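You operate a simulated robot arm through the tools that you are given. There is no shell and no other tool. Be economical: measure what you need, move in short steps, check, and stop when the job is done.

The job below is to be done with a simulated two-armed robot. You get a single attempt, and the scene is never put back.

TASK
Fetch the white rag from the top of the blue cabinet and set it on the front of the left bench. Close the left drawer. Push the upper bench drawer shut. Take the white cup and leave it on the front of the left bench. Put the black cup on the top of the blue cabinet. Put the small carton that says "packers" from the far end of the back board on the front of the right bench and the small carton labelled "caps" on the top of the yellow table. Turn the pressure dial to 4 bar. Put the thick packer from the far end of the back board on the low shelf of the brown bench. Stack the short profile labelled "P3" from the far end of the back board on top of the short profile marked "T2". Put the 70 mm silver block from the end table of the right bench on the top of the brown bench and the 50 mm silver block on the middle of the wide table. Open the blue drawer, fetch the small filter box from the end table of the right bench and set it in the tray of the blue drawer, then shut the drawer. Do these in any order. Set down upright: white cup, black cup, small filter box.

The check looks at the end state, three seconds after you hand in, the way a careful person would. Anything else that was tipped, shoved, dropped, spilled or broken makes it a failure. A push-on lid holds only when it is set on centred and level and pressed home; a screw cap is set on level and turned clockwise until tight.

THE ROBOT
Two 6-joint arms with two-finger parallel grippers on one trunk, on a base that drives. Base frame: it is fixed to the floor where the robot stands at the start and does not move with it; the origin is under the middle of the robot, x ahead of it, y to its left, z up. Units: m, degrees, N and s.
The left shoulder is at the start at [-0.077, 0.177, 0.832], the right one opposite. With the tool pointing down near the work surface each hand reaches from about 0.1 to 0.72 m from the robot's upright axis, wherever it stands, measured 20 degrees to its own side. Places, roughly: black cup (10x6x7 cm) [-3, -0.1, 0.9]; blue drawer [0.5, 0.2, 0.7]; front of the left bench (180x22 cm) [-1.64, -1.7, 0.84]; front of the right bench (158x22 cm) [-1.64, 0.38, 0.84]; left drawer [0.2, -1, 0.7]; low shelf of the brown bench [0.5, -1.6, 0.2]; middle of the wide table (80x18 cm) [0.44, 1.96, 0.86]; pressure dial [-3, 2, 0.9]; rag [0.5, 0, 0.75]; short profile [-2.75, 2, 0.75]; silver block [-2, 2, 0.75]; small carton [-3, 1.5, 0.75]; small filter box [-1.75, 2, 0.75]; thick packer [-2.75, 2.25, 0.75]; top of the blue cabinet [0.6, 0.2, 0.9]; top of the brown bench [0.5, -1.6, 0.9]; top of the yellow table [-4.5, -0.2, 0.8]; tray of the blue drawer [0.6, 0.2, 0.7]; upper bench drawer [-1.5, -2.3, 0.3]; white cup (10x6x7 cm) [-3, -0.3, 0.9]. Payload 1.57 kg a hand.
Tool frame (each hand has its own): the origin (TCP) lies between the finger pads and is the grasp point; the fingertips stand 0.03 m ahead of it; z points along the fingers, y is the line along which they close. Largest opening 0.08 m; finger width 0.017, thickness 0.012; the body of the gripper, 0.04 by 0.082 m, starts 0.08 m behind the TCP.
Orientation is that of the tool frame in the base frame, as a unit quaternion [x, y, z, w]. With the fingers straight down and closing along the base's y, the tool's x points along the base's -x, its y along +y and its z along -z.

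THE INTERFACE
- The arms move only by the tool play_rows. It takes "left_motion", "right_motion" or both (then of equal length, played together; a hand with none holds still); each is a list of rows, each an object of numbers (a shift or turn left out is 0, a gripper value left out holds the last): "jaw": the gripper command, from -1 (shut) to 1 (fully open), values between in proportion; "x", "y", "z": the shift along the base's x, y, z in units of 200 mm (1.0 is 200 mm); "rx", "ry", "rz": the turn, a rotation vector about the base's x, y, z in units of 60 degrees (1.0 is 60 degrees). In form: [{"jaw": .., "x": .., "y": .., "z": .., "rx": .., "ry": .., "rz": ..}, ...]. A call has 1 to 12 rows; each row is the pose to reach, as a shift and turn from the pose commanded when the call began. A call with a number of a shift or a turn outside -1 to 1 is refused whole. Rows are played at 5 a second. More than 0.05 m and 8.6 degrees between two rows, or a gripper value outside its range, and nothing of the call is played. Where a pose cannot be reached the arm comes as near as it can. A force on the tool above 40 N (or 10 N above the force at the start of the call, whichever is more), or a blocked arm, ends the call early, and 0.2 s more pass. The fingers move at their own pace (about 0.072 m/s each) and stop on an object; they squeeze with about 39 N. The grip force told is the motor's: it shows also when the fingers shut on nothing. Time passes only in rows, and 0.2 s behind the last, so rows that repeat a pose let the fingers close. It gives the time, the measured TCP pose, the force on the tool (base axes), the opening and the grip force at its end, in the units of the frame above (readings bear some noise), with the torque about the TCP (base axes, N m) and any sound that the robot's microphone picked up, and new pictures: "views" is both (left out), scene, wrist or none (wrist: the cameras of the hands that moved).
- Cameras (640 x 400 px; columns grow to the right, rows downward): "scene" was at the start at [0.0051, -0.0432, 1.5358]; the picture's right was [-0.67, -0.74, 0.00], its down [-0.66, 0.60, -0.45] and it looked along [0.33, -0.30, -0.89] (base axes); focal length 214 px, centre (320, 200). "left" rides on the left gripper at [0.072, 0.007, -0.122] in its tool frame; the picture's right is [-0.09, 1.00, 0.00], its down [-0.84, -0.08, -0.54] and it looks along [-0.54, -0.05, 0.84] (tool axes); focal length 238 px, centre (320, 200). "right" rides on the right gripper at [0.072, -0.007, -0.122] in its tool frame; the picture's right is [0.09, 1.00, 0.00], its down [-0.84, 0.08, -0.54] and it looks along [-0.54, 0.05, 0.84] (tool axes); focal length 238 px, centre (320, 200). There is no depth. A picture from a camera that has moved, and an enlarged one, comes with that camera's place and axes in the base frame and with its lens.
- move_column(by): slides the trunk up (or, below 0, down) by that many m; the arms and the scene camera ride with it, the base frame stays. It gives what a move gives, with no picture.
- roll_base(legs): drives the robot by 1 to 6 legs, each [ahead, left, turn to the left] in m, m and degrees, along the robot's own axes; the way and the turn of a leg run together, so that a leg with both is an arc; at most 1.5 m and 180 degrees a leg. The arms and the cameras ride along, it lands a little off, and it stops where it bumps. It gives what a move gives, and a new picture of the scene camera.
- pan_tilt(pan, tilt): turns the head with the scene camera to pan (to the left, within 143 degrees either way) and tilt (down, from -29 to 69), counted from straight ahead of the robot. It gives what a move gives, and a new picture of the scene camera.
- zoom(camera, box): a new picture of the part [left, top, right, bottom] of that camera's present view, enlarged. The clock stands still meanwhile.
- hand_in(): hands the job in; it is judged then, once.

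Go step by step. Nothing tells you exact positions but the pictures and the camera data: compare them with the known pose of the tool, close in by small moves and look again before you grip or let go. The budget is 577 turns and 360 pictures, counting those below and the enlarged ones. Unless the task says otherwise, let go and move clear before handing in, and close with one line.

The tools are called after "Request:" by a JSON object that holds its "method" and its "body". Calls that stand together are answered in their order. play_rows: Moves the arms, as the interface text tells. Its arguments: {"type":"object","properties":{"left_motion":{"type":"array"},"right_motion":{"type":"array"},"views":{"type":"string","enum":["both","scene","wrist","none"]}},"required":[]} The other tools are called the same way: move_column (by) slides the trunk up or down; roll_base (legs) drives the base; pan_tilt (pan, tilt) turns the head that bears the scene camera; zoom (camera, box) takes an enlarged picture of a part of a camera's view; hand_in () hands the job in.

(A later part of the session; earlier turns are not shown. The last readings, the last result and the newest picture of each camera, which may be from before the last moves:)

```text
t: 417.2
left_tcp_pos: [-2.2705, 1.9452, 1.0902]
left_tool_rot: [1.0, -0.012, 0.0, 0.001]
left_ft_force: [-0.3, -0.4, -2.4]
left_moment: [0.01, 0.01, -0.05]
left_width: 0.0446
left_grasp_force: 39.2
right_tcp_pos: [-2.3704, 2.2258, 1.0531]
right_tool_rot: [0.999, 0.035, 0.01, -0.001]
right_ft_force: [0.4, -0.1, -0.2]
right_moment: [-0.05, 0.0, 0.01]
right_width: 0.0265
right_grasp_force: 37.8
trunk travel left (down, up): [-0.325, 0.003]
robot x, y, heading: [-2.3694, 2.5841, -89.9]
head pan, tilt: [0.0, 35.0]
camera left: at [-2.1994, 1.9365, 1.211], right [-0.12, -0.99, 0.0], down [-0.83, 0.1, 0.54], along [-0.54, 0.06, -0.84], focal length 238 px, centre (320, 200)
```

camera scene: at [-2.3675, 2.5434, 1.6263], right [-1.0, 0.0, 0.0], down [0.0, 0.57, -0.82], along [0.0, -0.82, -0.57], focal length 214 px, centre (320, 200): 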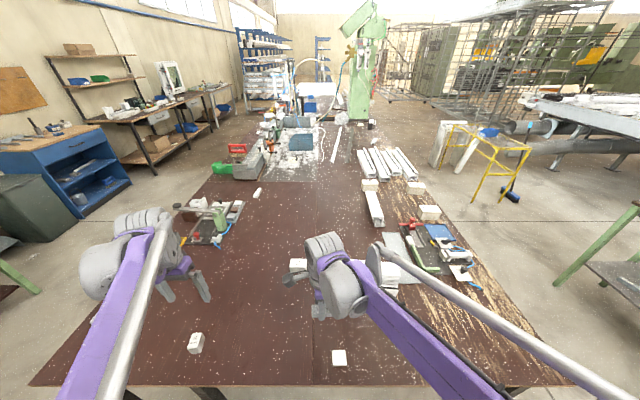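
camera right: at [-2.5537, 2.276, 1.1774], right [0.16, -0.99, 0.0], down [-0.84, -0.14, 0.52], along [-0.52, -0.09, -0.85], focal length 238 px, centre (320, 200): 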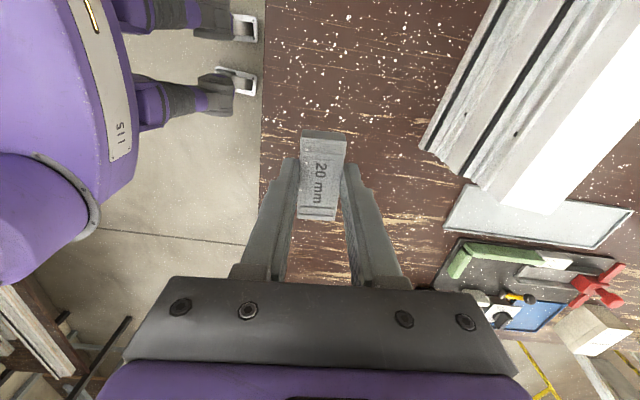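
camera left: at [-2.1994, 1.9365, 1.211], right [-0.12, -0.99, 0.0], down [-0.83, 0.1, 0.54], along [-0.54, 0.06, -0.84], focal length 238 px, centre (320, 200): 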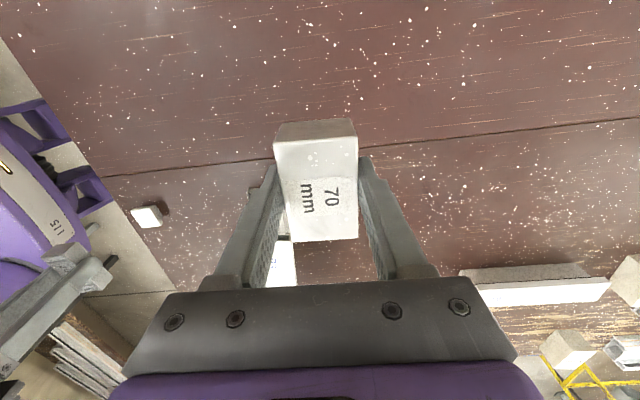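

Both held. Tuck, then drive to the brown bench.

Request:
{"method": "play_rows", "body": {"left_motion": [{"y": 0.2, "x": 0.1}, {"y": 0.4, "x": 0.2}, {"y": 0.6, "x": 0.3}, {"y": 0.8, "x": 0.4}, {"y": 1.0, "x": 0.5}], "views": "none"}}

Request:
{"method": "roll_base", "body": {"legs": [[-0.28, 0, 0], [0, 0, 90], [0.9, 0, 0], [0.75, 0, 0], [0, 0, -90]]}}

Request:
{"method": "roll_base", "body": {"legs": [[1.5, 0, 0], [1.5, 0, 0], [1.2, 0, 0], [0, 0, 90]]}}

```text
t: 418.4
left_tcp_pos: [-2.1698, 2.1461, 1.0915]
left_tool_rot: [1.0, -0.012, 0.001, 0.001]
left_ft_force: [-0.3, 0.1, -1.3]
left_moment: [-0.03, 0.0, 0.02]
left_width: 0.0441
left_grasp_force: 38.9
right_tcp_pos: [-2.3708, 2.2271, 1.0548]
right_tool_rot: [0.999, 0.036, 0.01, 0.0]
right_ft_force: [-0.1, -0.2, -0.4]
right_moment: [0.03, 0.0, -0.05]
right_width: 0.0266
right_grasp_force: 37.6
trunk travel left (down, up): [-0.325, 0.003]
robot x, y, heading: [-2.3664, 2.5844, -90.1]
head pan, tilt: [0.0, 35.0]
```

```text
t: 435.9
left_tcp_pos: [-0.5166, 2.448, 1.0903]
left_tool_rot: [1.0, 0.002, 0.0, 0.0]
left_ft_force: [0.7, -0.3, -1.5]
left_moment: [-0.02, 0.02, -0.04]
left_width: 0.0444
left_grasp_force: 38.9
right_tcp_pos: [-0.718, 2.5242, 1.0541]
right_tool_rot: [0.999, 0.05, 0.011, -0.002]
right_ft_force: [-0.6, -0.1, 1.2]
right_moment: [0.02, 0.04, 0.0]
right_width: 0.0265
right_grasp_force: 36.8
trunk travel left (down, up): [-0.325, 0.003]
robot x, y, heading: [-0.7275, 2.883, -88.0]
head pan, tilt: [0.0, 35.0]
camera scene: at [-0.7245, 2.8383, 1.6267], right [-1.0, -0.03, 0.0], down [-0.02, 0.57, -0.82], along [0.02, -0.82, -0.57], focal length 214 px, centre (320, 200)
```

scene: 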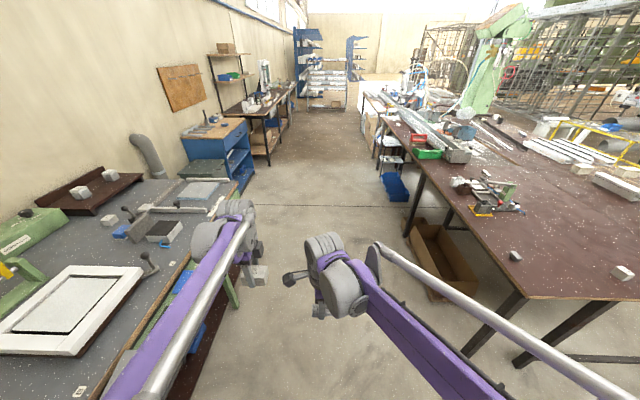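

```text
t: 459.9
left_tcp_pos: [-0.184, -1.0951, 1.0895]
left_tool_rot: [0.702, 0.712, 0.0, -0.001]
left_ft_force: [-0.2, -0.7, -1.7]
left_moment: [0.04, 0.0, 0.01]
left_width: 0.0444
left_grasp_force: 38.8
right_tcp_pos: [-0.2587, -1.2984, 1.0547]
right_tool_rot: [0.668, 0.744, 0.006, -0.008]
right_ft_force: [0.0, 0.0, 0.1]
right_moment: [0.0, 0.0, -0.01]
right_width: 0.0267
right_grasp_force: 38.0
trunk travel left (down, up): [-0.325, 0.003]
robot x, y, heading: [-0.6201, -1.3069, 2.1]
head pan, tilt: [0.0, 35.0]
camera scene: at [-0.5746, -1.3077, 1.6267], right [0.04, -1.0, 0.0], down [-0.57, -0.02, -0.82], along [0.82, 0.03, -0.57], focal length 214 px, centre (320, 200)
```

scene: 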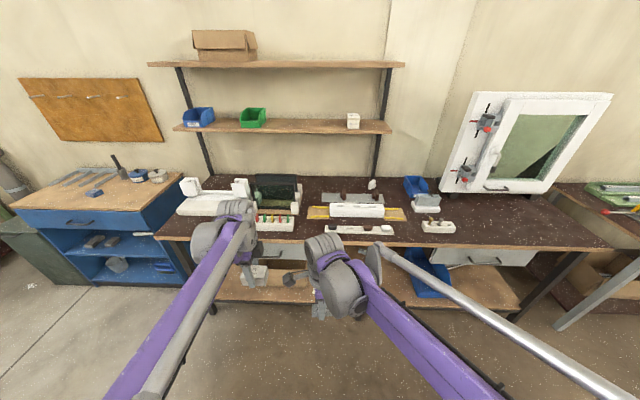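

I see free bench top on the right part, near y≈−2.15. Move in front of it.

Request:
{"method": "roll_base", "body": {"legs": [[0, 0, -2.1], [0, -0.9, 0]]}}

Request:
{"method": "zoom", "body": {"camera": "scene", "box": [160, 180, 480, 380]}}

```text
t: 468.5
left_tcp_pos: [-0.1769, -2.0122, 1.0907]
left_tool_rot: [0.715, 0.699, 0.0, 0.0]
left_ft_force: [0.6, 0.0, -1.9]
left_moment: [0.02, -0.01, -0.02]
left_width: 0.044
left_grasp_force: 39.1
right_tcp_pos: [-0.2577, -2.2127, 1.0539]
right_tool_rot: [0.681, 0.732, 0.006, -0.008]
right_ft_force: [0.7, 0.0, -0.5]
right_moment: [0.01, 0.01, 0.01]
right_width: 0.0266
right_grasp_force: 37.6
trunk travel left (down, up): [-0.325, 0.003]
robot x, y, heading: [-0.6188, -2.2092, 0.1]
head pan, tilt: [0.0, 35.0]
camera scene: at [-0.5736, -2.2107, 1.6267], right [0.0, -1.0, 0.0], down [-0.57, 0.0, -0.82], along [0.82, 0.0, -0.57], focal length 214 px, centre (320, 200)
```

scene: 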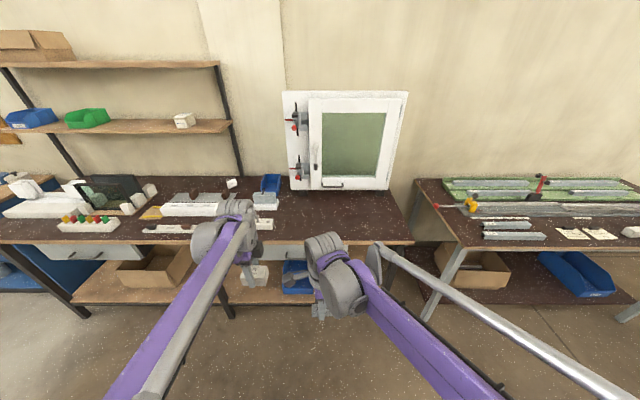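

```text
2.00 times, centred on (320, 280) of scene
camera zoom: at [-0.5736, -2.2107, 1.6267], right [0.0, -1.0, 0.0], down [-0.57, 0.0, -0.82], along [0.82, 0.0, -0.57], focal length 429 px, centre (320, 40)
```

zoom: 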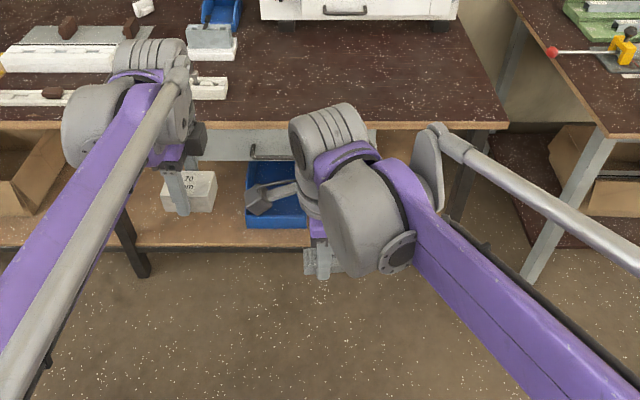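

Drive ahead and place the 70 mm block at about (0.34,−2.12).

Request:
{"method": "roll_base", "body": {"legs": [[0.34, 0, 0]]}}

Request:
{"method": "play_rows", "body": {"left_motion": [{"x": 0.2, "y": -0.1}, {"x": 0.4, "y": -0.2}, {"x": 0.6, "y": -0.3}, {"x": 0.8, "y": -0.4}, {"x": 0.9, "y": -0.5, "z": -0.1}, {"x": 0.9, "y": -0.5, "z": -0.3}, {"x": 0.9, "y": -0.5, "z": -0.5}], "views": "wrist"}}

```text
t: 470.8
left_tcp_pos: [0.1617, -2.0095, 1.09]
left_tool_rot: [0.715, 0.699, 0.0, 0.0]
left_ft_force: [-0.2, 0.0, -1.7]
left_moment: [0.01, 0.0, -0.04]
left_width: 0.0441
left_grasp_force: 39.6
right_tcp_pos: [0.0826, -2.2116, 1.0535]
right_tool_rot: [0.681, 0.732, 0.007, -0.009]
right_ft_force: [0.9, 0.3, 0.0]
right_moment: [0.03, -0.02, 0.0]
right_width: 0.0267
right_grasp_force: 37.3
trunk travel left (down, up): [-0.325, 0.003]
robot x, y, heading: [-0.2754, -2.2072, 0.4]
head pan, tilt: [0.0, 35.0]
camera scene: at [-0.2333, -2.2099, 1.6266], right [0.0, -1.0, 0.0], down [-0.57, 0.0, -0.82], along [0.82, 0.0, -0.57], focal length 214 px, centre (320, 200)
```

scene: 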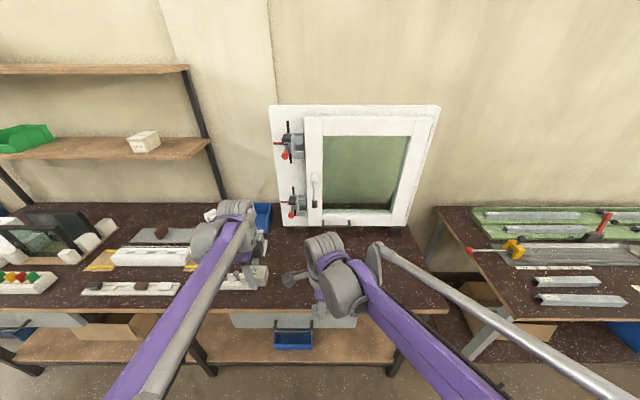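

```text
t: 472.4
left_tcp_pos: [0.3437, -2.1125, 0.989]
left_tool_rot: [0.715, 0.699, 0.0, 0.0]
left_ft_force: [0.2, 0.5, -2.8]
left_moment: [0.01, -0.01, -0.02]
left_width: 0.0443
left_grasp_force: 39.7
right_tcp_pos: [0.084, -2.212, 1.0537]
right_tool_rot: [0.681, 0.732, 0.006, -0.008]
right_ft_force: [0.5, -0.1, -0.2]
right_moment: [-0.04, 0.01, 0.0]
right_width: 0.0262
right_grasp_force: 37.4
trunk travel left (down, up): [-0.325, 0.003]
robot x, y, heading: [-0.2737, -2.2053, 0.1]
head pan, tilt: [0.0, 35.0]
camera left: at [0.3514, -2.0406, 1.111], right [0.99, -0.11, 0.0], down [-0.1, -0.83, 0.54], along [-0.06, -0.54, -0.84], focal length 238 px, centre (320, 200)
```

left: 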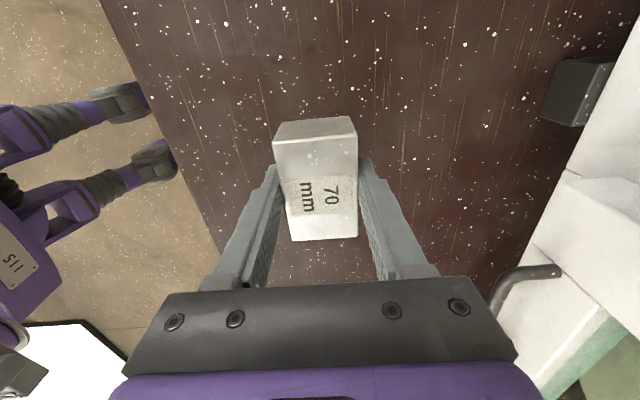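

Request:
{"method": "play_rows", "body": {"left_motion": [{"z": -0.15}, {"z": -0.3}, {"z": -0.36}], "views": "none"}}

Request:
{"method": "play_rows", "body": {"left_motion": [{"z": -0.015}, {"z": -0.03}, {"z": -0.045}, {"z": -0.06}, {"z": -0.075}, {"z": -0.09}, {"z": -0.105}, {"z": -0.12}, {"z": -0.135}, {"z": -0.15}, {"z": -0.165}, {"z": -0.18}], "views": "none"}}

```text
t: 473.2
left_tcp_pos: [0.3441, -2.1123, 0.9162]
left_tool_rot: [0.714, 0.7, 0.0, -0.001]
left_ft_force: [-0.5, -0.1, -2.0]
left_moment: [0.02, -0.01, 0.0]
left_width: 0.0445
left_grasp_force: 39.0
right_tcp_pos: [0.0835, -2.2106, 1.0535]
right_tool_rot: [0.681, 0.732, 0.007, -0.008]
right_ft_force: [0.2, -0.1, -0.3]
right_moment: [0.01, -0.03, -0.03]
right_width: 0.0265
right_grasp_force: 37.5
trunk travel left (down, up): [-0.325, 0.003]
robot x, y, heading: [-0.279, -2.2083, 0.3]
head pan, tilt: [0.0, 35.0]
```

```text
t: 475.2
left_tcp_pos: [0.3433, -2.111, 0.8955]
left_tool_rot: [0.714, 0.7, 0.002, 0.002]
left_ft_force: [6.0, 0.2, 31.9]
left_moment: [-0.06, 0.43, -0.05]
left_width: 0.0442
left_grasp_force: 38.8
right_tcp_pos: [0.0828, -2.2114, 1.0556]
right_tool_rot: [0.681, 0.732, 0.008, -0.008]
right_ft_force: [0.3, 0.8, -0.9]
right_moment: [0.0, -0.01, -0.01]
right_width: 0.0265
right_grasp_force: 37.1
trunk travel left (down, up): [-0.325, 0.003]
robot x, y, heading: [-0.2716, -2.2078, -0.0]
head pan, tilt: [0.0, 35.0]
stopped in row 10 (left hand): the force on the tool passed its limit at 46 N (the readings are from after the stop); the commanded pose is now the measured one
```

Contact on the bench. Release and lift.

Request:
{"method": "play_rows", "body": {"left_motion": [{"z": 0.005, "jaw": -0.3}, {"z": 0.005, "jaw": 0.6}, {"z": 0.005, "jaw": 1}, {"z": 0.15}, {"z": 0.35}, {"z": 0.6}, {"z": 0.85}, {"z": 1.0}], "views": "wrist"}}

```text
t: 477.0
left_tcp_pos: [0.3426, -2.111, 1.0939]
left_tool_rot: [0.715, 0.7, 0.0, 0.001]
left_ft_force: [0.1, 0.7, 0.5]
left_moment: [-0.02, -0.01, 0.0]
left_width: 0.08
left_grasp_force: 0.1
right_tcp_pos: [0.0824, -2.2112, 1.055]
right_tool_rot: [0.681, 0.732, 0.007, -0.006]
right_ft_force: [0.4, 0.6, 0.2]
right_moment: [-0.01, 0.0, 0.01]
right_width: 0.0266
right_grasp_force: 37.4
trunk travel left (down, up): [-0.325, 0.003]
robot x, y, heading: [-0.2766, -2.2095, 0.3]
head pan, tilt: [0.0, 35.0]
camera left: at [0.3504, -2.0382, 1.2153], right [0.99, -0.11, 0.0], down [-0.1, -0.83, 0.54], along [-0.06, -0.54, -0.84], focal length 238 px, centre (320, 200)
```

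left: 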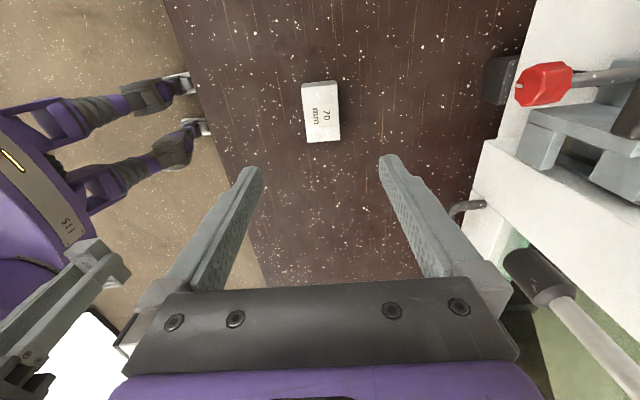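

Block placed. Retract the left hand and turn it straight, then back off and lower the trunk for the low shelf.

Request:
{"method": "play_rows", "body": {"left_motion": [{"x": -0.2, "rz": 0.13}, {"x": -0.4, "rz": 0.26, "y": 0.05}, {"x": -0.6, "rz": 0.39, "y": 0.1}, {"x": -0.8, "rz": 0.52, "y": 0.15}, {"x": -1.0, "rz": 0.65, "y": 0.2}, {"x": -1.0, "rz": 0.78, "y": 0.3}, {"x": -1.0, "rz": 0.91, "y": 0.4}], "views": "none"}}

Request:
{"method": "play_rows", "body": {"left_motion": [{"rz": 0.13, "x": -0.1}, {"rz": 0.26, "x": -0.2}, {"rz": 0.39, "x": -0.3}, {"rz": 0.5, "x": -0.4}], "views": "none"}}

Request:
{"method": "roll_base", "body": {"legs": [[-0.5, -0.06, 0]]}}

Request:
{"method": "move_column", "body": {"by": -0.32}}

Request:
{"method": "pan_tilt", "body": {"pan": -10, "tilt": 25}}

```text
t: 478.6
left_tcp_pos: [0.1433, -2.0314, 1.0939]
left_tool_rot: [0.313, 0.95, 0.001, 0.0]
left_ft_force: [0.2, 0.0, -0.4]
left_moment: [-0.01, -0.01, 0.0]
left_width: 0.0802
left_grasp_force: 0.0
right_tcp_pos: [0.0828, -2.2109, 1.0547]
right_tool_rot: [0.681, 0.732, 0.008, -0.008]
right_ft_force: [-0.9, 0.5, -0.8]
right_moment: [-0.01, -0.03, -0.02]
right_width: 0.0265
right_grasp_force: 37.5
trunk travel left (down, up): [-0.325, 0.003]
robot x, y, heading: [-0.2779, -2.2054, 0.3]
head pan, tilt: [0.0, 35.0]
```

```text
t: 479.6
left_tcp_pos: [0.0634, -2.0311, 1.0937]
left_tool_rot: [0.056, 0.998, 0.001, 0.0]
left_ft_force: [0.0, -0.3, -0.4]
left_moment: [-0.02, -0.02, 0.01]
left_width: 0.0802
left_grasp_force: 0.0
right_tcp_pos: [0.0825, -2.2105, 1.0549]
right_tool_rot: [0.681, 0.732, 0.007, -0.008]
right_ft_force: [-0.7, -0.1, 0.2]
right_moment: [0.02, -0.01, -0.01]
right_width: 0.0267
right_grasp_force: 37.5
trunk travel left (down, up): [-0.325, 0.003]
robot x, y, heading: [-0.276, -2.2106, 0.3]
head pan, tilt: [0.0, 35.0]
```

```text
t: 482.6
left_tcp_pos: [-0.4346, -2.0922, 1.094]
left_tool_rot: [0.059, 0.998, 0.0, 0.0]
left_ft_force: [-0.5, -0.3, -0.4]
left_moment: [0.01, 0.02, 0.0]
left_width: 0.0802
left_grasp_force: 0.2
right_tcp_pos: [-0.4149, -2.2723, 1.054]
right_tool_rot: [0.682, 0.732, 0.006, -0.008]
right_ft_force: [-0.1, -0.1, -0.4]
right_moment: [-0.02, 0.02, 0.03]
right_width: 0.0268
right_grasp_force: 38.2
trunk travel left (down, up): [-0.325, 0.003]
robot x, y, heading: [-0.7756, -2.2638, 0.1]
head pan, tilt: [0.0, 35.0]
camera scene: at [-0.7304, -2.2703, 1.6269], right [0.0, -1.0, 0.0], down [-0.57, 0.0, -0.82], along [0.82, 0.0, -0.57], focal length 214 px, centre (320, 200)
```

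scene: 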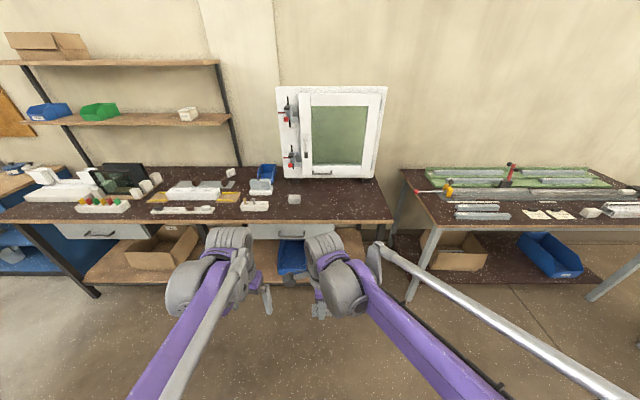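

```text
t: 485.8
left_tcp_pos: [-0.4338, -2.0932, 0.7733]
left_tool_rot: [0.059, 0.998, 0.001, 0.0]
left_ft_force: [-0.1, 0.6, -0.1]
left_moment: [0.02, 0.02, -0.03]
left_width: 0.0801
left_grasp_force: 0.1
right_tcp_pos: [-0.4151, -2.2715, 0.7341]
right_tool_rot: [0.681, 0.732, 0.008, -0.008]
right_ft_force: [-0.4, 0.3, -0.8]
right_moment: [-0.05, -0.03, 0.01]
right_width: 0.0264
right_grasp_force: 37.4
trunk travel left (down, up): [-0.005, 0.323]
robot x, y, heading: [-0.7767, -2.2675, 0.1]
head pan, tilt: [0.0, 35.0]
```

```text
t: 486.5
left_tcp_pos: [-0.4338, -2.0927, 0.7734]
left_tool_rot: [0.059, 0.998, 0.0, 0.0]
left_ft_force: [0.0, 0.7, 0.5]
left_moment: [-0.03, 0.01, -0.01]
left_width: 0.0802
left_grasp_force: 0.2
right_tcp_pos: [-0.4147, -2.2713, 0.7339]
right_tool_rot: [0.681, 0.732, 0.008, -0.008]
right_ft_force: [-0.3, 0.0, -0.8]
right_moment: [0.0, -0.01, -0.03]
right_width: 0.0267
right_grasp_force: 37.2
trunk travel left (down, up): [-0.005, 0.323]
robot x, y, heading: [-0.773, -2.2686, 0.2]
head pan, tilt: [-10.0, 25.0]
camera scene: at [-0.6755, -2.2862, 1.3148], right [-0.17, -0.99, 0.0], down [-0.42, 0.07, -0.91], along [0.89, -0.16, -0.42], focal length 214 px, centre (320, 200)
```

scene: 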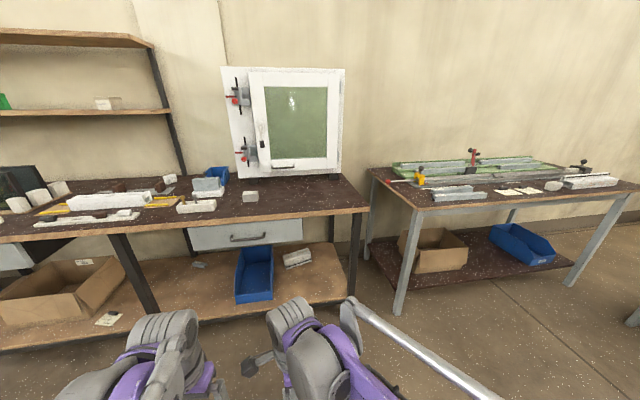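

The shelf right of the blue bin is free (y≈−2.38). Lower the right hand in front of it.

Request:
{"method": "play_rows", "body": {"right_motion": [{"y": -0.1, "x": 0.1, "z": -0.1}, {"y": -0.2, "x": 0.2, "z": -0.2}, {"y": -0.3, "x": 0.3, "z": -0.3}, {"y": -0.4, "x": 0.4, "z": -0.4}, {"y": -0.5, "x": 0.5, "z": -0.5}, {"y": -0.55, "x": 0.6, "z": -0.65}, {"y": -0.55, "x": 0.7, "z": -0.8}, {"y": -0.55, "x": 0.8, "z": -0.95}], "views": "none"}}

Request:
{"method": "play_rows", "body": {"right_motion": [{"x": 0.1, "z": -0.15}, {"x": 0.2, "z": -0.3}, {"x": 0.3, "z": -0.45}, {"x": 0.4, "z": -0.6}, {"x": 0.5, "z": -0.75}, {"x": 0.55, "z": -0.9}, {"x": 0.55, "z": -1.0}], "views": "both"}}

```text
t: 488.3
left_tcp_pos: [-0.4337, -2.0926, 0.7734]
left_tool_rot: [0.058, 0.998, 0.001, 0.0]
left_ft_force: [-0.8, 0.3, -0.8]
left_moment: [0.03, 0.02, 0.03]
left_width: 0.0799
left_grasp_force: 0.1
right_tcp_pos: [-0.2539, -2.382, 0.5439]
right_tool_rot: [0.681, 0.732, 0.006, -0.009]
right_ft_force: [1.0, 0.6, 0.2]
right_moment: [-0.04, -0.02, 0.04]
right_width: 0.0265
right_grasp_force: 37.3
trunk travel left (down, up): [-0.005, 0.323]
robot x, y, heading: [-0.7765, -2.2693, 0.1]
head pan, tilt: [-10.0, 25.0]
```

```text
t: 489.9
left_tcp_pos: [-0.4329, -2.0917, 0.7742]
left_tool_rot: [0.059, 0.998, 0.001, 0.0]
left_ft_force: [-0.4, -0.5, -0.1]
left_moment: [-0.02, 0.01, 0.03]
left_width: 0.0802
left_grasp_force: 0.0
right_tcp_pos: [-0.145, -2.382, 0.3432]
right_tool_rot: [0.681, 0.732, 0.006, -0.008]
right_ft_force: [-1.0, -0.3, 0.3]
right_moment: [0.04, 0.02, 0.01]
right_width: 0.0266
right_grasp_force: 37.0
trunk travel left (down, up): [-0.005, 0.323]
robot x, y, heading: [-0.7705, -2.2683, -0.1]
head pan, tilt: [-10.0, 25.0]
camera scene: at [-0.6754, -2.2862, 1.3149], right [-0.17, -0.98, 0.0], down [-0.42, 0.07, -0.91], along [0.89, -0.16, -0.42], focal length 214 px, centre (320, 200)
camera right: at [-0.1556, -2.3131, 0.4666], right [0.99, 0.16, 0.0], down [0.14, -0.84, 0.52], along [0.09, -0.52, -0.85], focal length 238 px, centre (320, 200)
```

scene: 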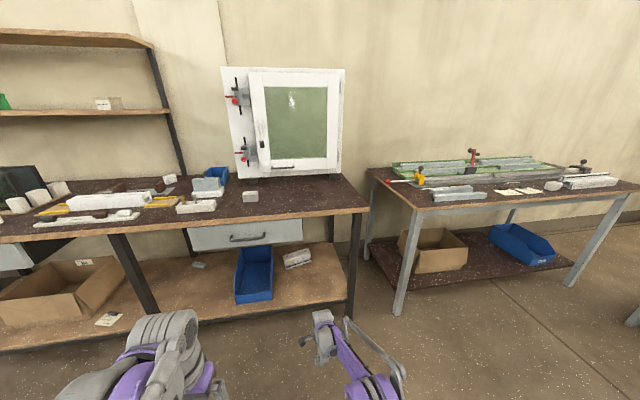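
right: 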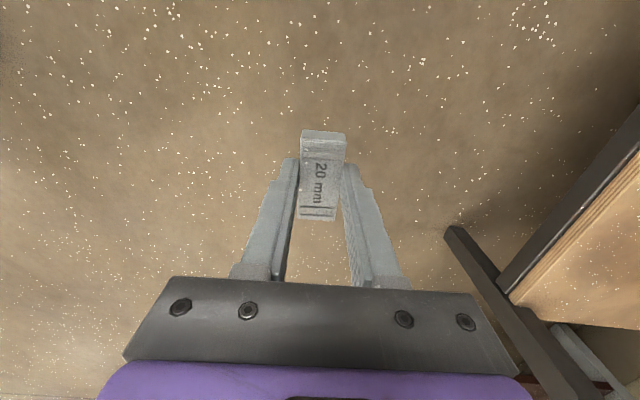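

Request:
{"method": "roll_base", "body": {"legs": [[0.3, 0, 0]]}}

Request:
{"method": "zoom", "body": {"camera": "right", "box": [0, 0, 640, 400]}}

```text
t: 491.9
left_tcp_pos: [-0.1355, -2.0914, 0.7742]
left_tool_rot: [0.059, 0.998, 0.001, 0.0]
left_ft_force: [0.2, 0.0, 0.4]
left_moment: [-0.03, 0.03, -0.02]
left_width: 0.0799
left_grasp_force: 0.2
right_tcp_pos: [0.1535, -2.3809, 0.3452]
right_tool_rot: [0.681, 0.732, 0.007, -0.008]
right_ft_force: [0.7, -0.2, 0.1]
right_moment: [0.02, 0.0, 0.01]
right_width: 0.0266
right_grasp_force: 37.4
trunk travel left (down, up): [-0.005, 0.323]
robot x, y, heading: [-0.476, -2.2713, 0.3]
head pan, tilt: [-10.0, 25.0]
camera scene: at [-0.3775, -2.2859, 1.3149], right [-0.17, -0.98, 0.0], down [-0.42, 0.07, -0.91], along [0.89, -0.16, -0.42], focal length 214 px, centre (320, 200)
```

scene: 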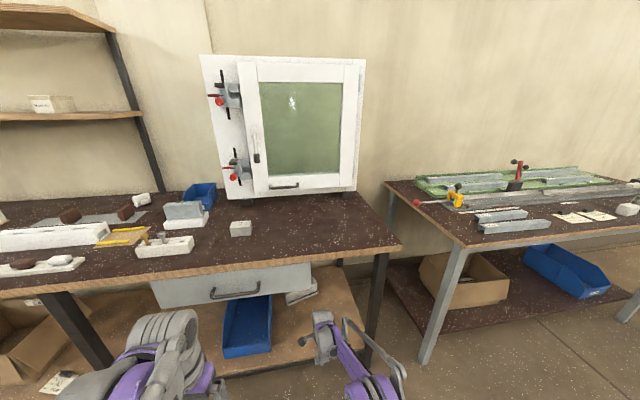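

```text
1.00 times, centred on (320, 200) of right (not enlarged: the box is as wide or as high as the picture)
camera zoom: at [0.142, -2.3128, 0.4669], right [0.99, 0.16, 0.0], down [0.14, -0.84, 0.52], along [0.09, -0.52, -0.85], focal length 238 px, centre (320, 200)
```

zoom: 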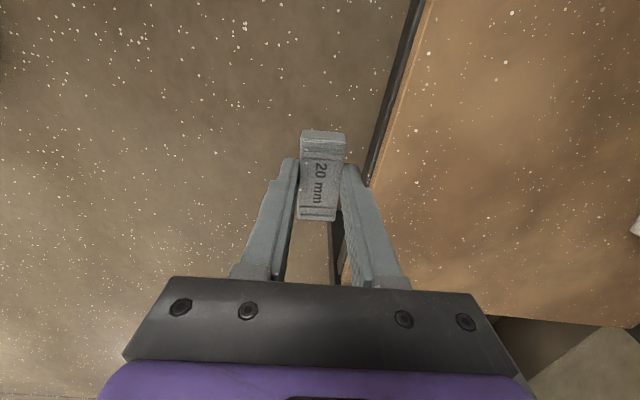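

Shelf front edge ≈(x 0.24, z 0.17). Drive 0.16 m further in, then lower.

Request:
{"method": "roll_base", "body": {"legs": [[0.16, 0, 0]]}}

Request:
{"method": "play_rows", "body": {"right_motion": [{"z": -0.15}, {"z": -0.3}, {"z": -0.45}], "views": "wrist"}}

```text
t: 493.3
left_tcp_pos: [0.0241, -2.0919, 0.7723]
left_tool_rot: [0.058, 0.998, 0.001, 0.0]
left_ft_force: [0.3, -0.6, -0.1]
left_moment: [-0.03, 0.05, 0.04]
left_width: 0.0798
left_grasp_force: 0.0
right_tcp_pos: [0.3135, -2.382, 0.3445]
right_tool_rot: [0.681, 0.732, 0.007, -0.009]
right_ft_force: [0.1, 0.3, 0.1]
right_moment: [0.0, 0.01, 0.02]
right_width: 0.0263
right_grasp_force: 37.6
trunk travel left (down, up): [-0.005, 0.323]
robot x, y, heading: [-0.3119, -2.2679, -0.0]
head pan, tilt: [-10.0, 25.0]
camera scene: at [-0.2171, -2.2857, 1.3149], right [-0.17, -0.98, 0.0], down [-0.42, 0.07, -0.91], along [0.89, -0.16, -0.42], focal length 214 px, centre (320, 200)
```

scene: 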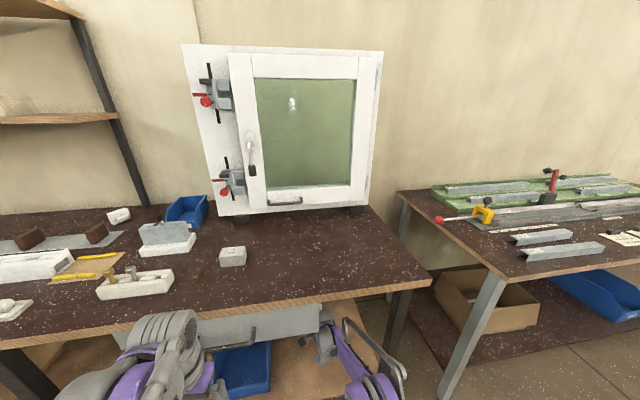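

```text
t: 494.1
left_tcp_pos: [0.0247, -2.0916, 0.7735]
left_tool_rot: [0.058, 0.998, 0.0, 0.0]
left_ft_force: [-0.4, 0.0, 0.1]
left_moment: [0.0, 0.01, 0.0]
left_width: 0.0799
left_grasp_force: 0.0
right_tcp_pos: [0.3132, -2.3824, 0.253]
right_tool_rot: [0.681, 0.732, 0.007, -0.008]
right_ft_force: [0.0, 0.5, 1.1]
right_moment: [-0.02, -0.05, 0.04]
right_width: 0.0263
right_grasp_force: 36.8
trunk travel left (down, up): [-0.005, 0.323]
robot x, y, heading: [-0.3192, -2.2684, 0.2]
head pan, tilt: [-10.0, 25.0]
camera right: at [0.3026, -2.3132, 0.3765], right [0.99, 0.16, 0.0], down [0.14, -0.84, 0.52], along [0.09, -0.52, -0.85], focal length 238 px, centre (320, 200)
```

right: 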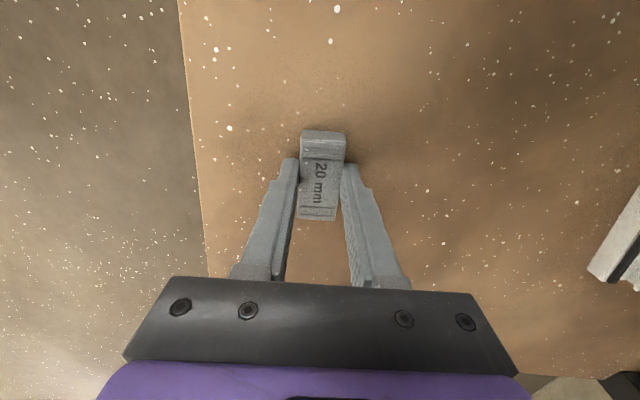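

Good spot. Lower in small steps until contact.

Request:
{"method": "play_rows", "body": {"right_motion": [{"z": -0.02}, {"z": -0.04}, {"z": -0.06}, {"z": -0.08}, {"z": -0.1}, {"z": -0.12}, {"z": -0.14}, {"z": -0.16}, {"z": -0.18}, {"z": -0.2}, {"z": -0.22}, {"z": -0.24}], "views": "none"}}

```text
t: 494.8
left_tcp_pos: [0.0244, -2.0923, 0.7742]
left_tool_rot: [0.058, 0.998, 0.001, 0.001]
left_ft_force: [-0.5, -0.2, -0.7]
left_moment: [0.04, 0.01, 0.01]
left_width: 0.0798
left_grasp_force: 0.0
right_tcp_pos: [0.314, -2.3827, 0.2498]
right_tool_rot: [0.681, 0.732, 0.007, -0.009]
right_ft_force: [-3.8, -0.4, 17.7]
right_moment: [-0.01, 0.07, 0.01]
right_width: 0.0266
right_grasp_force: 37.6
trunk travel left (down, up): [-0.005, 0.323]
robot x, y, heading: [-0.3172, -2.2658, 0.0]
head pan, tilt: [-10.0, 25.0]
stopped in row 3 (right hand): the force on the tool passed its limit at 46 N (the readings are from after the stop); the commanded pose is now the measured one
```

Contact. Release, lift, back out.

Request:
{"method": "play_rows", "body": {"right_motion": [{"z": 0.005, "jaw": -0.8}, {"z": 0.005, "jaw": 0}, {"z": 0.005, "jaw": 0.5}, {"z": 0.1}, {"z": 0.25}, {"z": 0.45}], "views": "wrist"}}

Request:
{"method": "roll_base", "body": {"legs": [[-0.5, 0, 0]]}}

Request:
{"method": "move_column", "body": {"by": 0.32}}

```text
t: 496.1
left_tcp_pos: [0.023, -2.0922, 0.7741]
left_tool_rot: [0.058, 0.998, 0.0, 0.0]
left_ft_force: [-0.3, -0.2, 1.0]
left_moment: [-0.01, 0.01, 0.0]
left_width: 0.0798
left_grasp_force: 0.1
right_tcp_pos: [0.3138, -2.3813, 0.34]
right_tool_rot: [0.681, 0.732, 0.007, -0.008]
right_ft_force: [-0.1, 0.6, 0.3]
right_moment: [0.0, 0.03, -0.02]
right_width: 0.0599
right_grasp_force: 0.0
trunk travel left (down, up): [-0.005, 0.323]
robot x, y, heading: [-0.3182, -2.2709, 0.1]
head pan, tilt: [-10.0, 25.0]
camera right: at [0.3031, -2.3126, 0.4621], right [0.99, 0.16, 0.0], down [0.14, -0.84, 0.52], along [0.09, -0.52, -0.85], focal length 238 px, centre (320, 200)
```

right: 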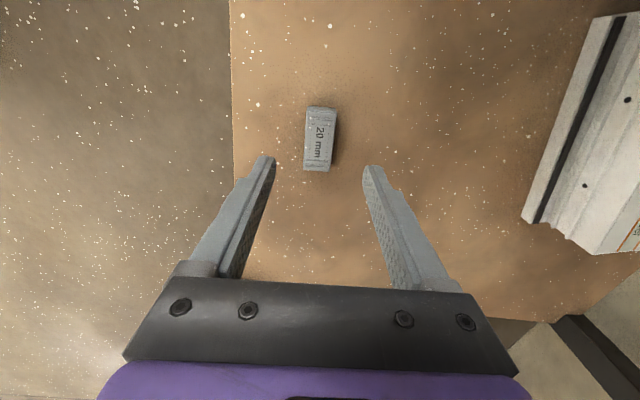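

```text
t: 499.1
left_tcp_pos: [-0.477, -2.0925, 0.7732]
left_tool_rot: [0.059, 0.998, 0.0, -0.001]
left_ft_force: [0.4, -0.2, 0.8]
left_moment: [0.01, 0.0, 0.02]
left_width: 0.08
left_grasp_force: 0.0
right_tcp_pos: [-0.1872, -2.3808, 0.3385]
right_tool_rot: [0.682, 0.731, 0.006, -0.008]
right_ft_force: [-0.5, 0.1, -0.3]
right_moment: [-0.02, 0.0, 0.0]
right_width: 0.0601
right_grasp_force: 0.0
trunk travel left (down, up): [-0.005, 0.323]
robot x, y, heading: [-0.8177, -2.2688, 0.2]
head pan, tilt: [-10.0, 25.0]
camera scene: at [-0.7186, -2.2863, 1.3149], right [-0.17, -0.99, 0.0], down [-0.42, 0.07, -0.91], along [0.89, -0.16, -0.42], focal length 214 px, centre (320, 200)
```

scene: 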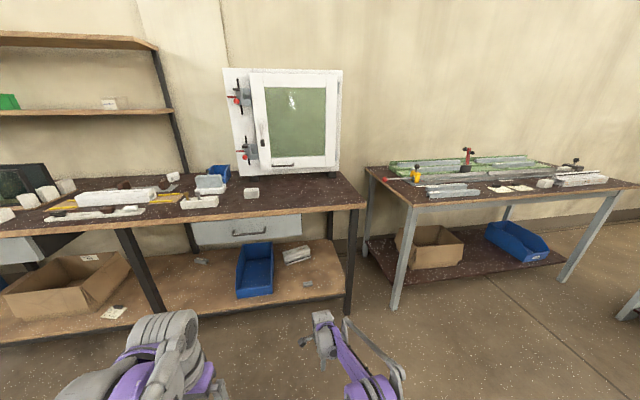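

```text
t: 502.3
left_tcp_pos: [-0.4767, -2.0927, 1.0935]
left_tool_rot: [0.058, 0.998, 0.001, 0.0]
left_ft_force: [0.1, 0.7, 0.3]
left_moment: [0.01, -0.03, -0.01]
left_width: 0.0799
left_grasp_force: 0.1
right_tcp_pos: [-0.1862, -2.3815, 0.6585]
right_tool_rot: [0.682, 0.731, 0.007, -0.008]
right_ft_force: [-1.0, 0.7, 0.1]
right_moment: [0.01, 0.02, 0.03]
right_width: 0.06
right_grasp_force: 0.0
trunk travel left (down, up): [-0.325, 0.003]
robot x, y, heading: [-0.8164, -2.2649, 0.2]
head pan, tilt: [-10.0, 25.0]
```

Packer placed. Raise and tuck the right hand with nominal yaw.

Request:
{"method": "play_rows", "body": {"right_motion": [{"z": 0.2}, {"z": 0.4}, {"z": 0.6, "rz": 0.13}, {"z": 0.8, "rz": 0.26}, {"z": 1.0, "rz": 0.39}, {"z": 1.0, "x": -0.15, "rz": 0.52}, {"z": 1.0, "x": -0.3, "rz": 0.65}, {"z": 1.0, "x": -0.45, "rz": 0.78}, {"z": 1.0, "x": -0.6, "rz": 0.91}], "views": "none"}}

Request:
{"method": "play_rows", "body": {"right_motion": [{"z": 0.2, "rz": 0.13}, {"z": 0.4, "rz": 0.26}, {"z": 0.6, "rz": 0.39, "x": -0.1}, {"z": 0.8, "rz": 0.52, "x": -0.2}, {"z": 1.0, "rz": 0.52, "x": -0.25}], "views": "none"}}

Request:
{"method": "pan_tilt", "body": {"pan": 0, "tilt": 35}}

```text
t: 504.3
left_tcp_pos: [-0.4769, -2.0926, 1.0943]
left_tool_rot: [0.059, 0.998, 0.001, 0.001]
left_ft_force: [0.4, -0.3, -0.4]
left_moment: [0.01, -0.04, 0.03]
left_width: 0.0802
left_grasp_force: 0.0
right_tcp_pos: [-0.308, -2.3819, 0.8603]
right_tool_rot: [0.269, 0.963, 0.002, -0.01]
right_ft_force: [-0.4, -0.3, -0.5]
right_moment: [0.01, 0.04, 0.01]
right_width: 0.0597
right_grasp_force: 0.1
trunk travel left (down, up): [-0.325, 0.003]
robot x, y, heading: [-0.8172, -2.2683, 0.2]
head pan, tilt: [-10.0, 25.0]
```

```text
t: 505.5
left_tcp_pos: [-0.4764, -2.0922, 1.0929]
left_tool_rot: [0.058, 0.998, 0.001, 0.0]
left_ft_force: [0.3, 0.4, 0.5]
left_moment: [0.01, -0.01, 0.01]
left_width: 0.08
left_grasp_force: 0.2
right_tcp_pos: [-0.3574, -2.3805, 1.0596]
right_tool_rot: [0.0, 1.0, -0.001, -0.01]
right_ft_force: [-0.3, -0.2, 0.1]
right_moment: [-0.01, 0.02, 0.01]
right_width: 0.0603
right_grasp_force: 0.1
trunk travel left (down, up): [-0.325, 0.003]
robot x, y, heading: [-0.8178, -2.2696, 0.0]
head pan, tilt: [-10.0, 25.0]
```

```text
t: 506.2
left_tcp_pos: [-0.4758, -2.0926, 1.0925]
left_tool_rot: [0.059, 0.998, 0.001, 0.001]
left_ft_force: [-1.0, -0.3, 0.4]
left_moment: [-0.02, 0.03, 0.01]
left_width: 0.08
left_grasp_force: 0.1
right_tcp_pos: [-0.3567, -2.3798, 1.0589]
right_tool_rot: [0.0, 1.0, -0.001, -0.01]
right_ft_force: [-0.2, 0.4, -0.7]
right_moment: [-0.01, -0.01, 0.02]
right_width: 0.0601
right_grasp_force: 0.1
trunk travel left (down, up): [-0.325, 0.003]
robot x, y, heading: [-0.8154, -2.2656, 0.2]
head pan, tilt: [0.0, 35.0]
camera scene: at [-0.7736, -2.2704, 1.6268], right [0.0, -1.0, 0.0], down [-0.57, 0.0, -0.82], along [0.82, 0.0, -0.57], focal length 214 px, centre (320, 200)
```

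scene: 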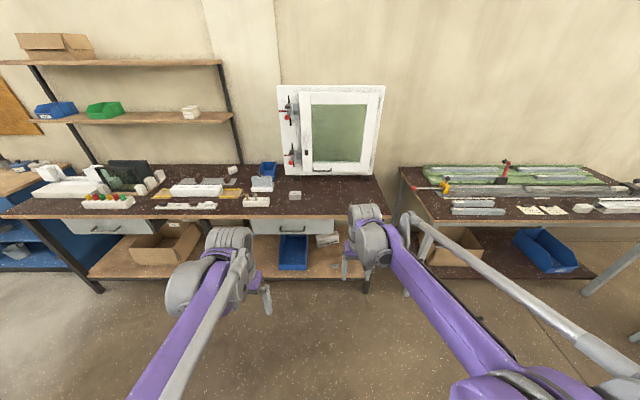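

Everything on the brown bench is done. Strafe along the aisle to the +y end, keeping heading 0.

Request:
{"method": "roll_base", "body": {"legs": [[0.06, 0, 0], [0, 1.5, 0], [0, 1.5, 0], [0, 1.4, 0]]}}

```text
t: 545.0
left_tcp_pos: [-0.4153, 2.3042, 1.0924]
left_tool_rot: [0.064, 0.998, 0.002, 0.0]
left_ft_force: [0.5, 0.0, -1.2]
left_moment: [0.0, 0.01, 0.0]
left_width: 0.0799
left_grasp_force: 0.1
right_tcp_pos: [-0.2992, 2.015, 1.0582]
right_tool_rot: [0.005, 1.0, 0.0, -0.011]
right_ft_force: [0.7, 0.4, 0.2]
right_moment: [0.02, -0.01, 0.0]
right_width: 0.06
right_grasp_force: 0.1
trunk travel left (down, up): [-0.325, 0.003]
robot x, y, heading: [-0.7571, 2.1277, -0.4]
head pan, tilt: [0.0, 35.0]
camera scene: at [-0.715, 2.1293, 1.6267], right [-0.01, -1.0, 0.0], down [-0.57, 0.01, -0.82], along [0.82, -0.01, -0.57], focal length 214 px, centre (320, 200)
```

scene: 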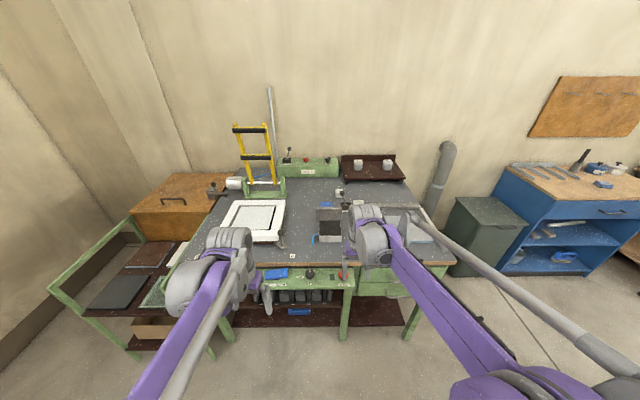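

Request:
{"method": "roll_base", "body": {"legs": [[0, 0.73, 0.4], [-1.4, 0, 0], [-0.9, 0, 0]]}}

Request:
{"method": "pan_tilt", "body": {"pan": -90, "tilt": 30}}

Request:
{"method": "pan_tilt", "body": {"pan": -140, "tilt": 30}}

```text
t: 562.7
left_tcp_pos: [-2.7001, 3.0557, 1.0937]
left_tool_rot: [0.062, 0.998, 0.001, 0.0]
left_ft_force: [0.0, 0.8, 0.5]
left_moment: [-0.01, -0.03, 0.01]
left_width: 0.0801
left_grasp_force: 0.1
right_tcp_pos: [-2.5816, 2.7662, 1.059]
right_tool_rot: [0.005, 1.0, 0.0, -0.011]
right_ft_force: [1.0, 0.7, 0.2]
right_moment: [0.01, -0.03, -0.01]
right_width: 0.0601
right_grasp_force: 0.1
trunk travel left (down, up): [-0.325, 0.003]
robot x, y, heading: [-3.0434, 2.8795, -0.1]
head pan, tilt: [0.0, 35.0]
camera scene: at [-2.9985, 2.879, 1.6268], right [0.0, -1.0, 0.0], down [-0.57, 0.0, -0.82], along [0.82, 0.0, -0.57], focal length 214 px, centre (320, 200)
```

scene: 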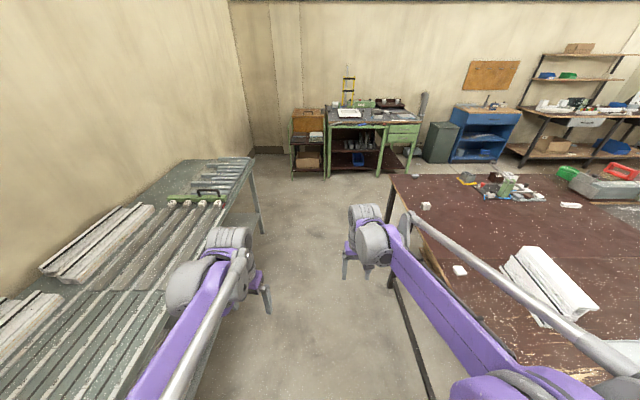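

```text
t: 564.4
left_tcp_pos: [-2.7013, 3.0547, 1.0942]
left_tool_rot: [0.062, 0.998, 0.001, 0.0]
left_ft_force: [-0.6, -0.3, -0.1]
left_moment: [-0.02, -0.01, -0.01]
left_width: 0.0801
left_grasp_force: 0.1
right_tcp_pos: [-2.5815, 2.7669, 1.0593]
right_tool_rot: [0.004, 1.0, -0.001, -0.01]
right_ft_force: [-0.2, 0.7, 0.5]
right_moment: [-0.03, -0.02, 0.02]
right_width: 0.06
right_grasp_force: 0.1
trunk travel left (down, up): [-0.325, 0.003]
robot x, y, heading: [-3.0434, 2.8778, -0.3]
head pan, tilt: [-90.0, 30.0]
camera scene: at [-3.0872, 2.789, 1.6345], right [-1.0, 0.0, 0.0], down [0.0, 0.5, -0.87], along [0.0, -0.87, -0.5], focal length 214 px, centre (320, 200)
```

scene: 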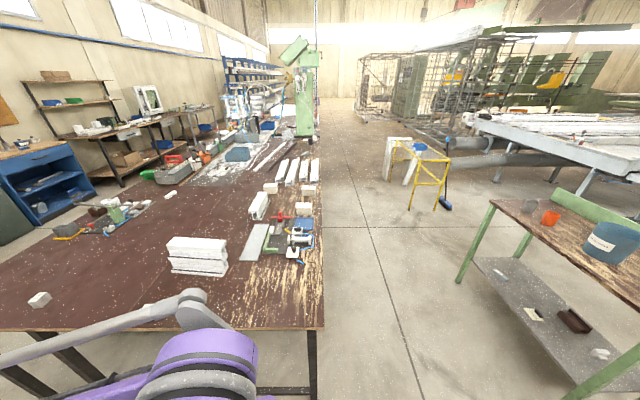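

```text
t: 565.5
left_tcp_pos: [-2.7005, 3.056, 1.0935]
left_tool_rot: [0.062, 0.998, 0.001, 0.0]
left_ft_force: [-0.3, 0.4, 0.3]
left_moment: [0.0, 0.03, -0.01]
left_width: 0.08
left_grasp_force: 0.0
right_tcp_pos: [-2.5812, 2.7651, 1.0592]
right_tool_rot: [0.005, 1.0, -0.001, -0.01]
right_ft_force: [-0.2, -1.0, -0.3]
right_moment: [-0.01, 0.0, 0.03]
right_width: 0.0602
right_grasp_force: 0.0
trunk travel left (down, up): [-0.325, 0.003]
robot x, y, heading: [-3.0403, 2.8807, -0.2]
head pan, tilt: [-140.0, 30.0]
camera scene: at [-3.1564, 2.8216, 1.6345], right [-0.64, 0.77, 0.0], down [0.38, 0.32, -0.87], along [-0.67, -0.55, -0.5], focal length 214 px, centre (320, 200)
```

scene: 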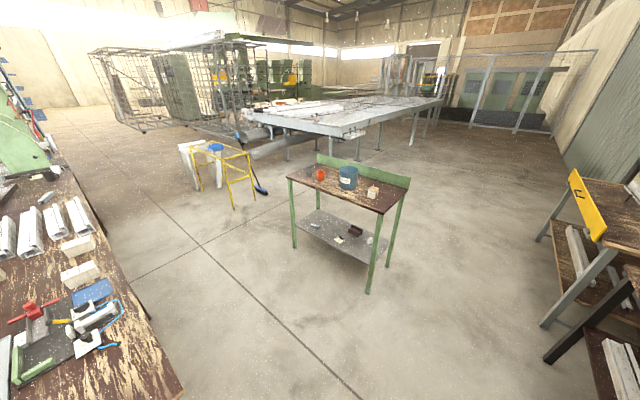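

The lane behind the bench is clear (1.3 m). Back up and strafe to the dial.

Request:
{"method": "pan_tilt", "body": {"pan": 0, "tilt": 45}}

Request:
{"method": "roll_base", "body": {"legs": [[-0.55, 0, 0], [0, -0.75, 0]]}}

```text
t: 567.8
left_tcp_pos: [-2.6991, 3.055, 1.0937]
left_tool_rot: [0.062, 0.998, 0.001, 0.0]
left_ft_force: [-0.4, -0.4, -0.4]
left_moment: [0.04, 0.02, 0.01]
left_width: 0.08
left_grasp_force: 0.2
right_tcp_pos: [-2.5815, 2.7659, 1.0587]
right_tool_rot: [0.004, 1.0, 0.0, -0.01]
right_ft_force: [0.6, -0.1, 0.0]
right_moment: [-0.02, -0.02, 0.03]
right_width: 0.06
right_grasp_force: 0.0
trunk travel left (down, up): [-0.325, 0.003]
robot x, y, heading: [-3.0433, 2.88, -0.1]
head pan, tilt: [0.0, 45.0]
camera scene: at [-3.0055, 2.879, 1.6119], right [-0.01, -1.0, 0.0], down [-0.71, 0.0, -0.71], along [0.71, 0.0, -0.71], focal length 214 px, centre (320, 200)
```

scene: 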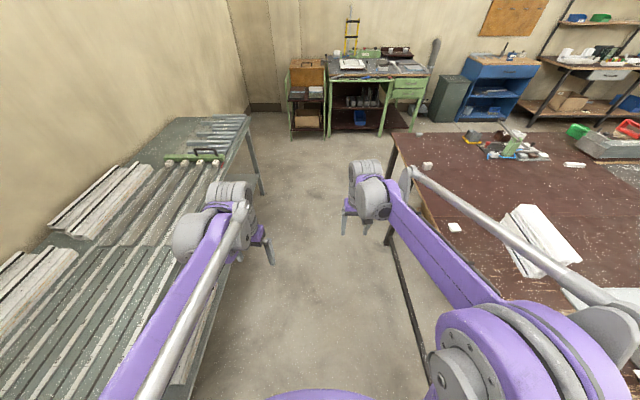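

```text
t: 577.6
left_tcp_pos: [-3.2514, 2.3083, 1.0936]
left_tool_rot: [0.054, 0.999, 0.001, 0.0]
left_ft_force: [0.1, -0.1, -0.7]
left_moment: [0.01, 0.0, 0.01]
left_width: 0.0801
left_grasp_force: 0.0
right_tcp_pos: [-3.1275, 2.021, 1.0591]
right_tool_rot: [-0.004, 1.0, -0.001, -0.01]
right_ft_force: [-1.0, -0.3, 0.4]
right_moment: [0.01, 0.0, -0.02]
right_width: 0.0598
right_grasp_force: 0.1
trunk travel left (down, up): [-0.325, 0.003]
robot x, y, heading: [-3.5912, 2.1281, 0.9]
head pan, tilt: [0.0, 45.0]
camera scene: at [-3.554, 2.1267, 1.6119], right [0.01, -1.0, 0.0], down [-0.71, -0.01, -0.71], along [0.71, 0.01, -0.71], focal length 214 px, centre (320, 200)
```

scene: 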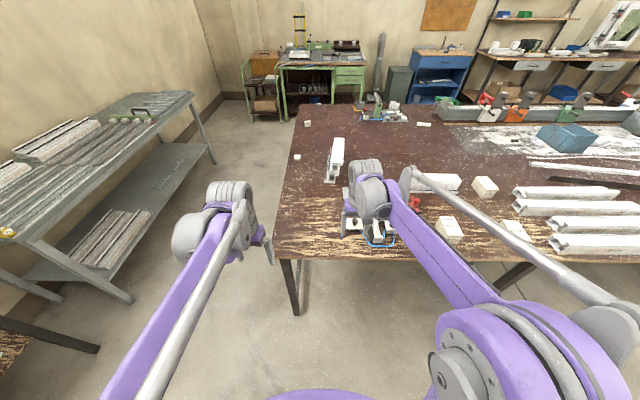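

Request:
{"method": "zoom", "body": {"camera": "right", "box": [0, 0, 640, 400]}}

Request:
{"method": "zoom", "body": {"camera": "scene", "box": [320, 180, 540, 270]}}

```text
1.00 times, centred on (320, 200) of right (not enlarged: the box is as wide or as high as the picture)
camera zoom: at [-3.1972, 2.0139, 1.1816], right [-0.1, 0.99, 0.0], down [0.85, 0.09, 0.52], along [0.52, 0.05, -0.85], focal length 238 px, centre (320, 200)
```

zoom: 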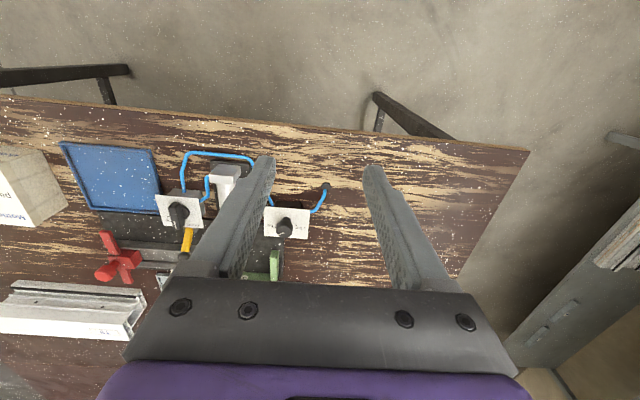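

```text
2.91 times, centred on (430, 225) of scene
camera zoom: at [-3.554, 2.1267, 1.6119], right [0.01, -1.0, 0.0], down [-0.71, -0.01, -0.71], along [0.71, 0.01, -0.71], focal length 624 px, centre (0, 127)
```

zoom: 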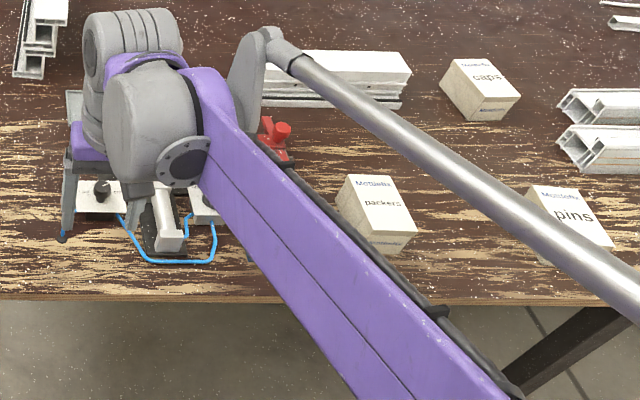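

Request:
{"method": "zoom", "body": {"camera": "right", "box": [140, 180, 340, 260]}}

```text
3.20 times, centred on (240, 220) of right
camera zoom: at [-3.1972, 2.0139, 1.1816], right [-0.1, 0.99, 0.0], down [0.85, 0.09, 0.52], along [0.52, 0.05, -0.85], focal length 763 px, centre (576, 136)
```

zoom: 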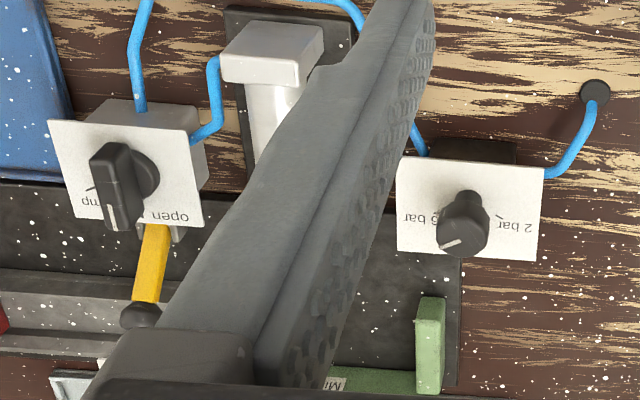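

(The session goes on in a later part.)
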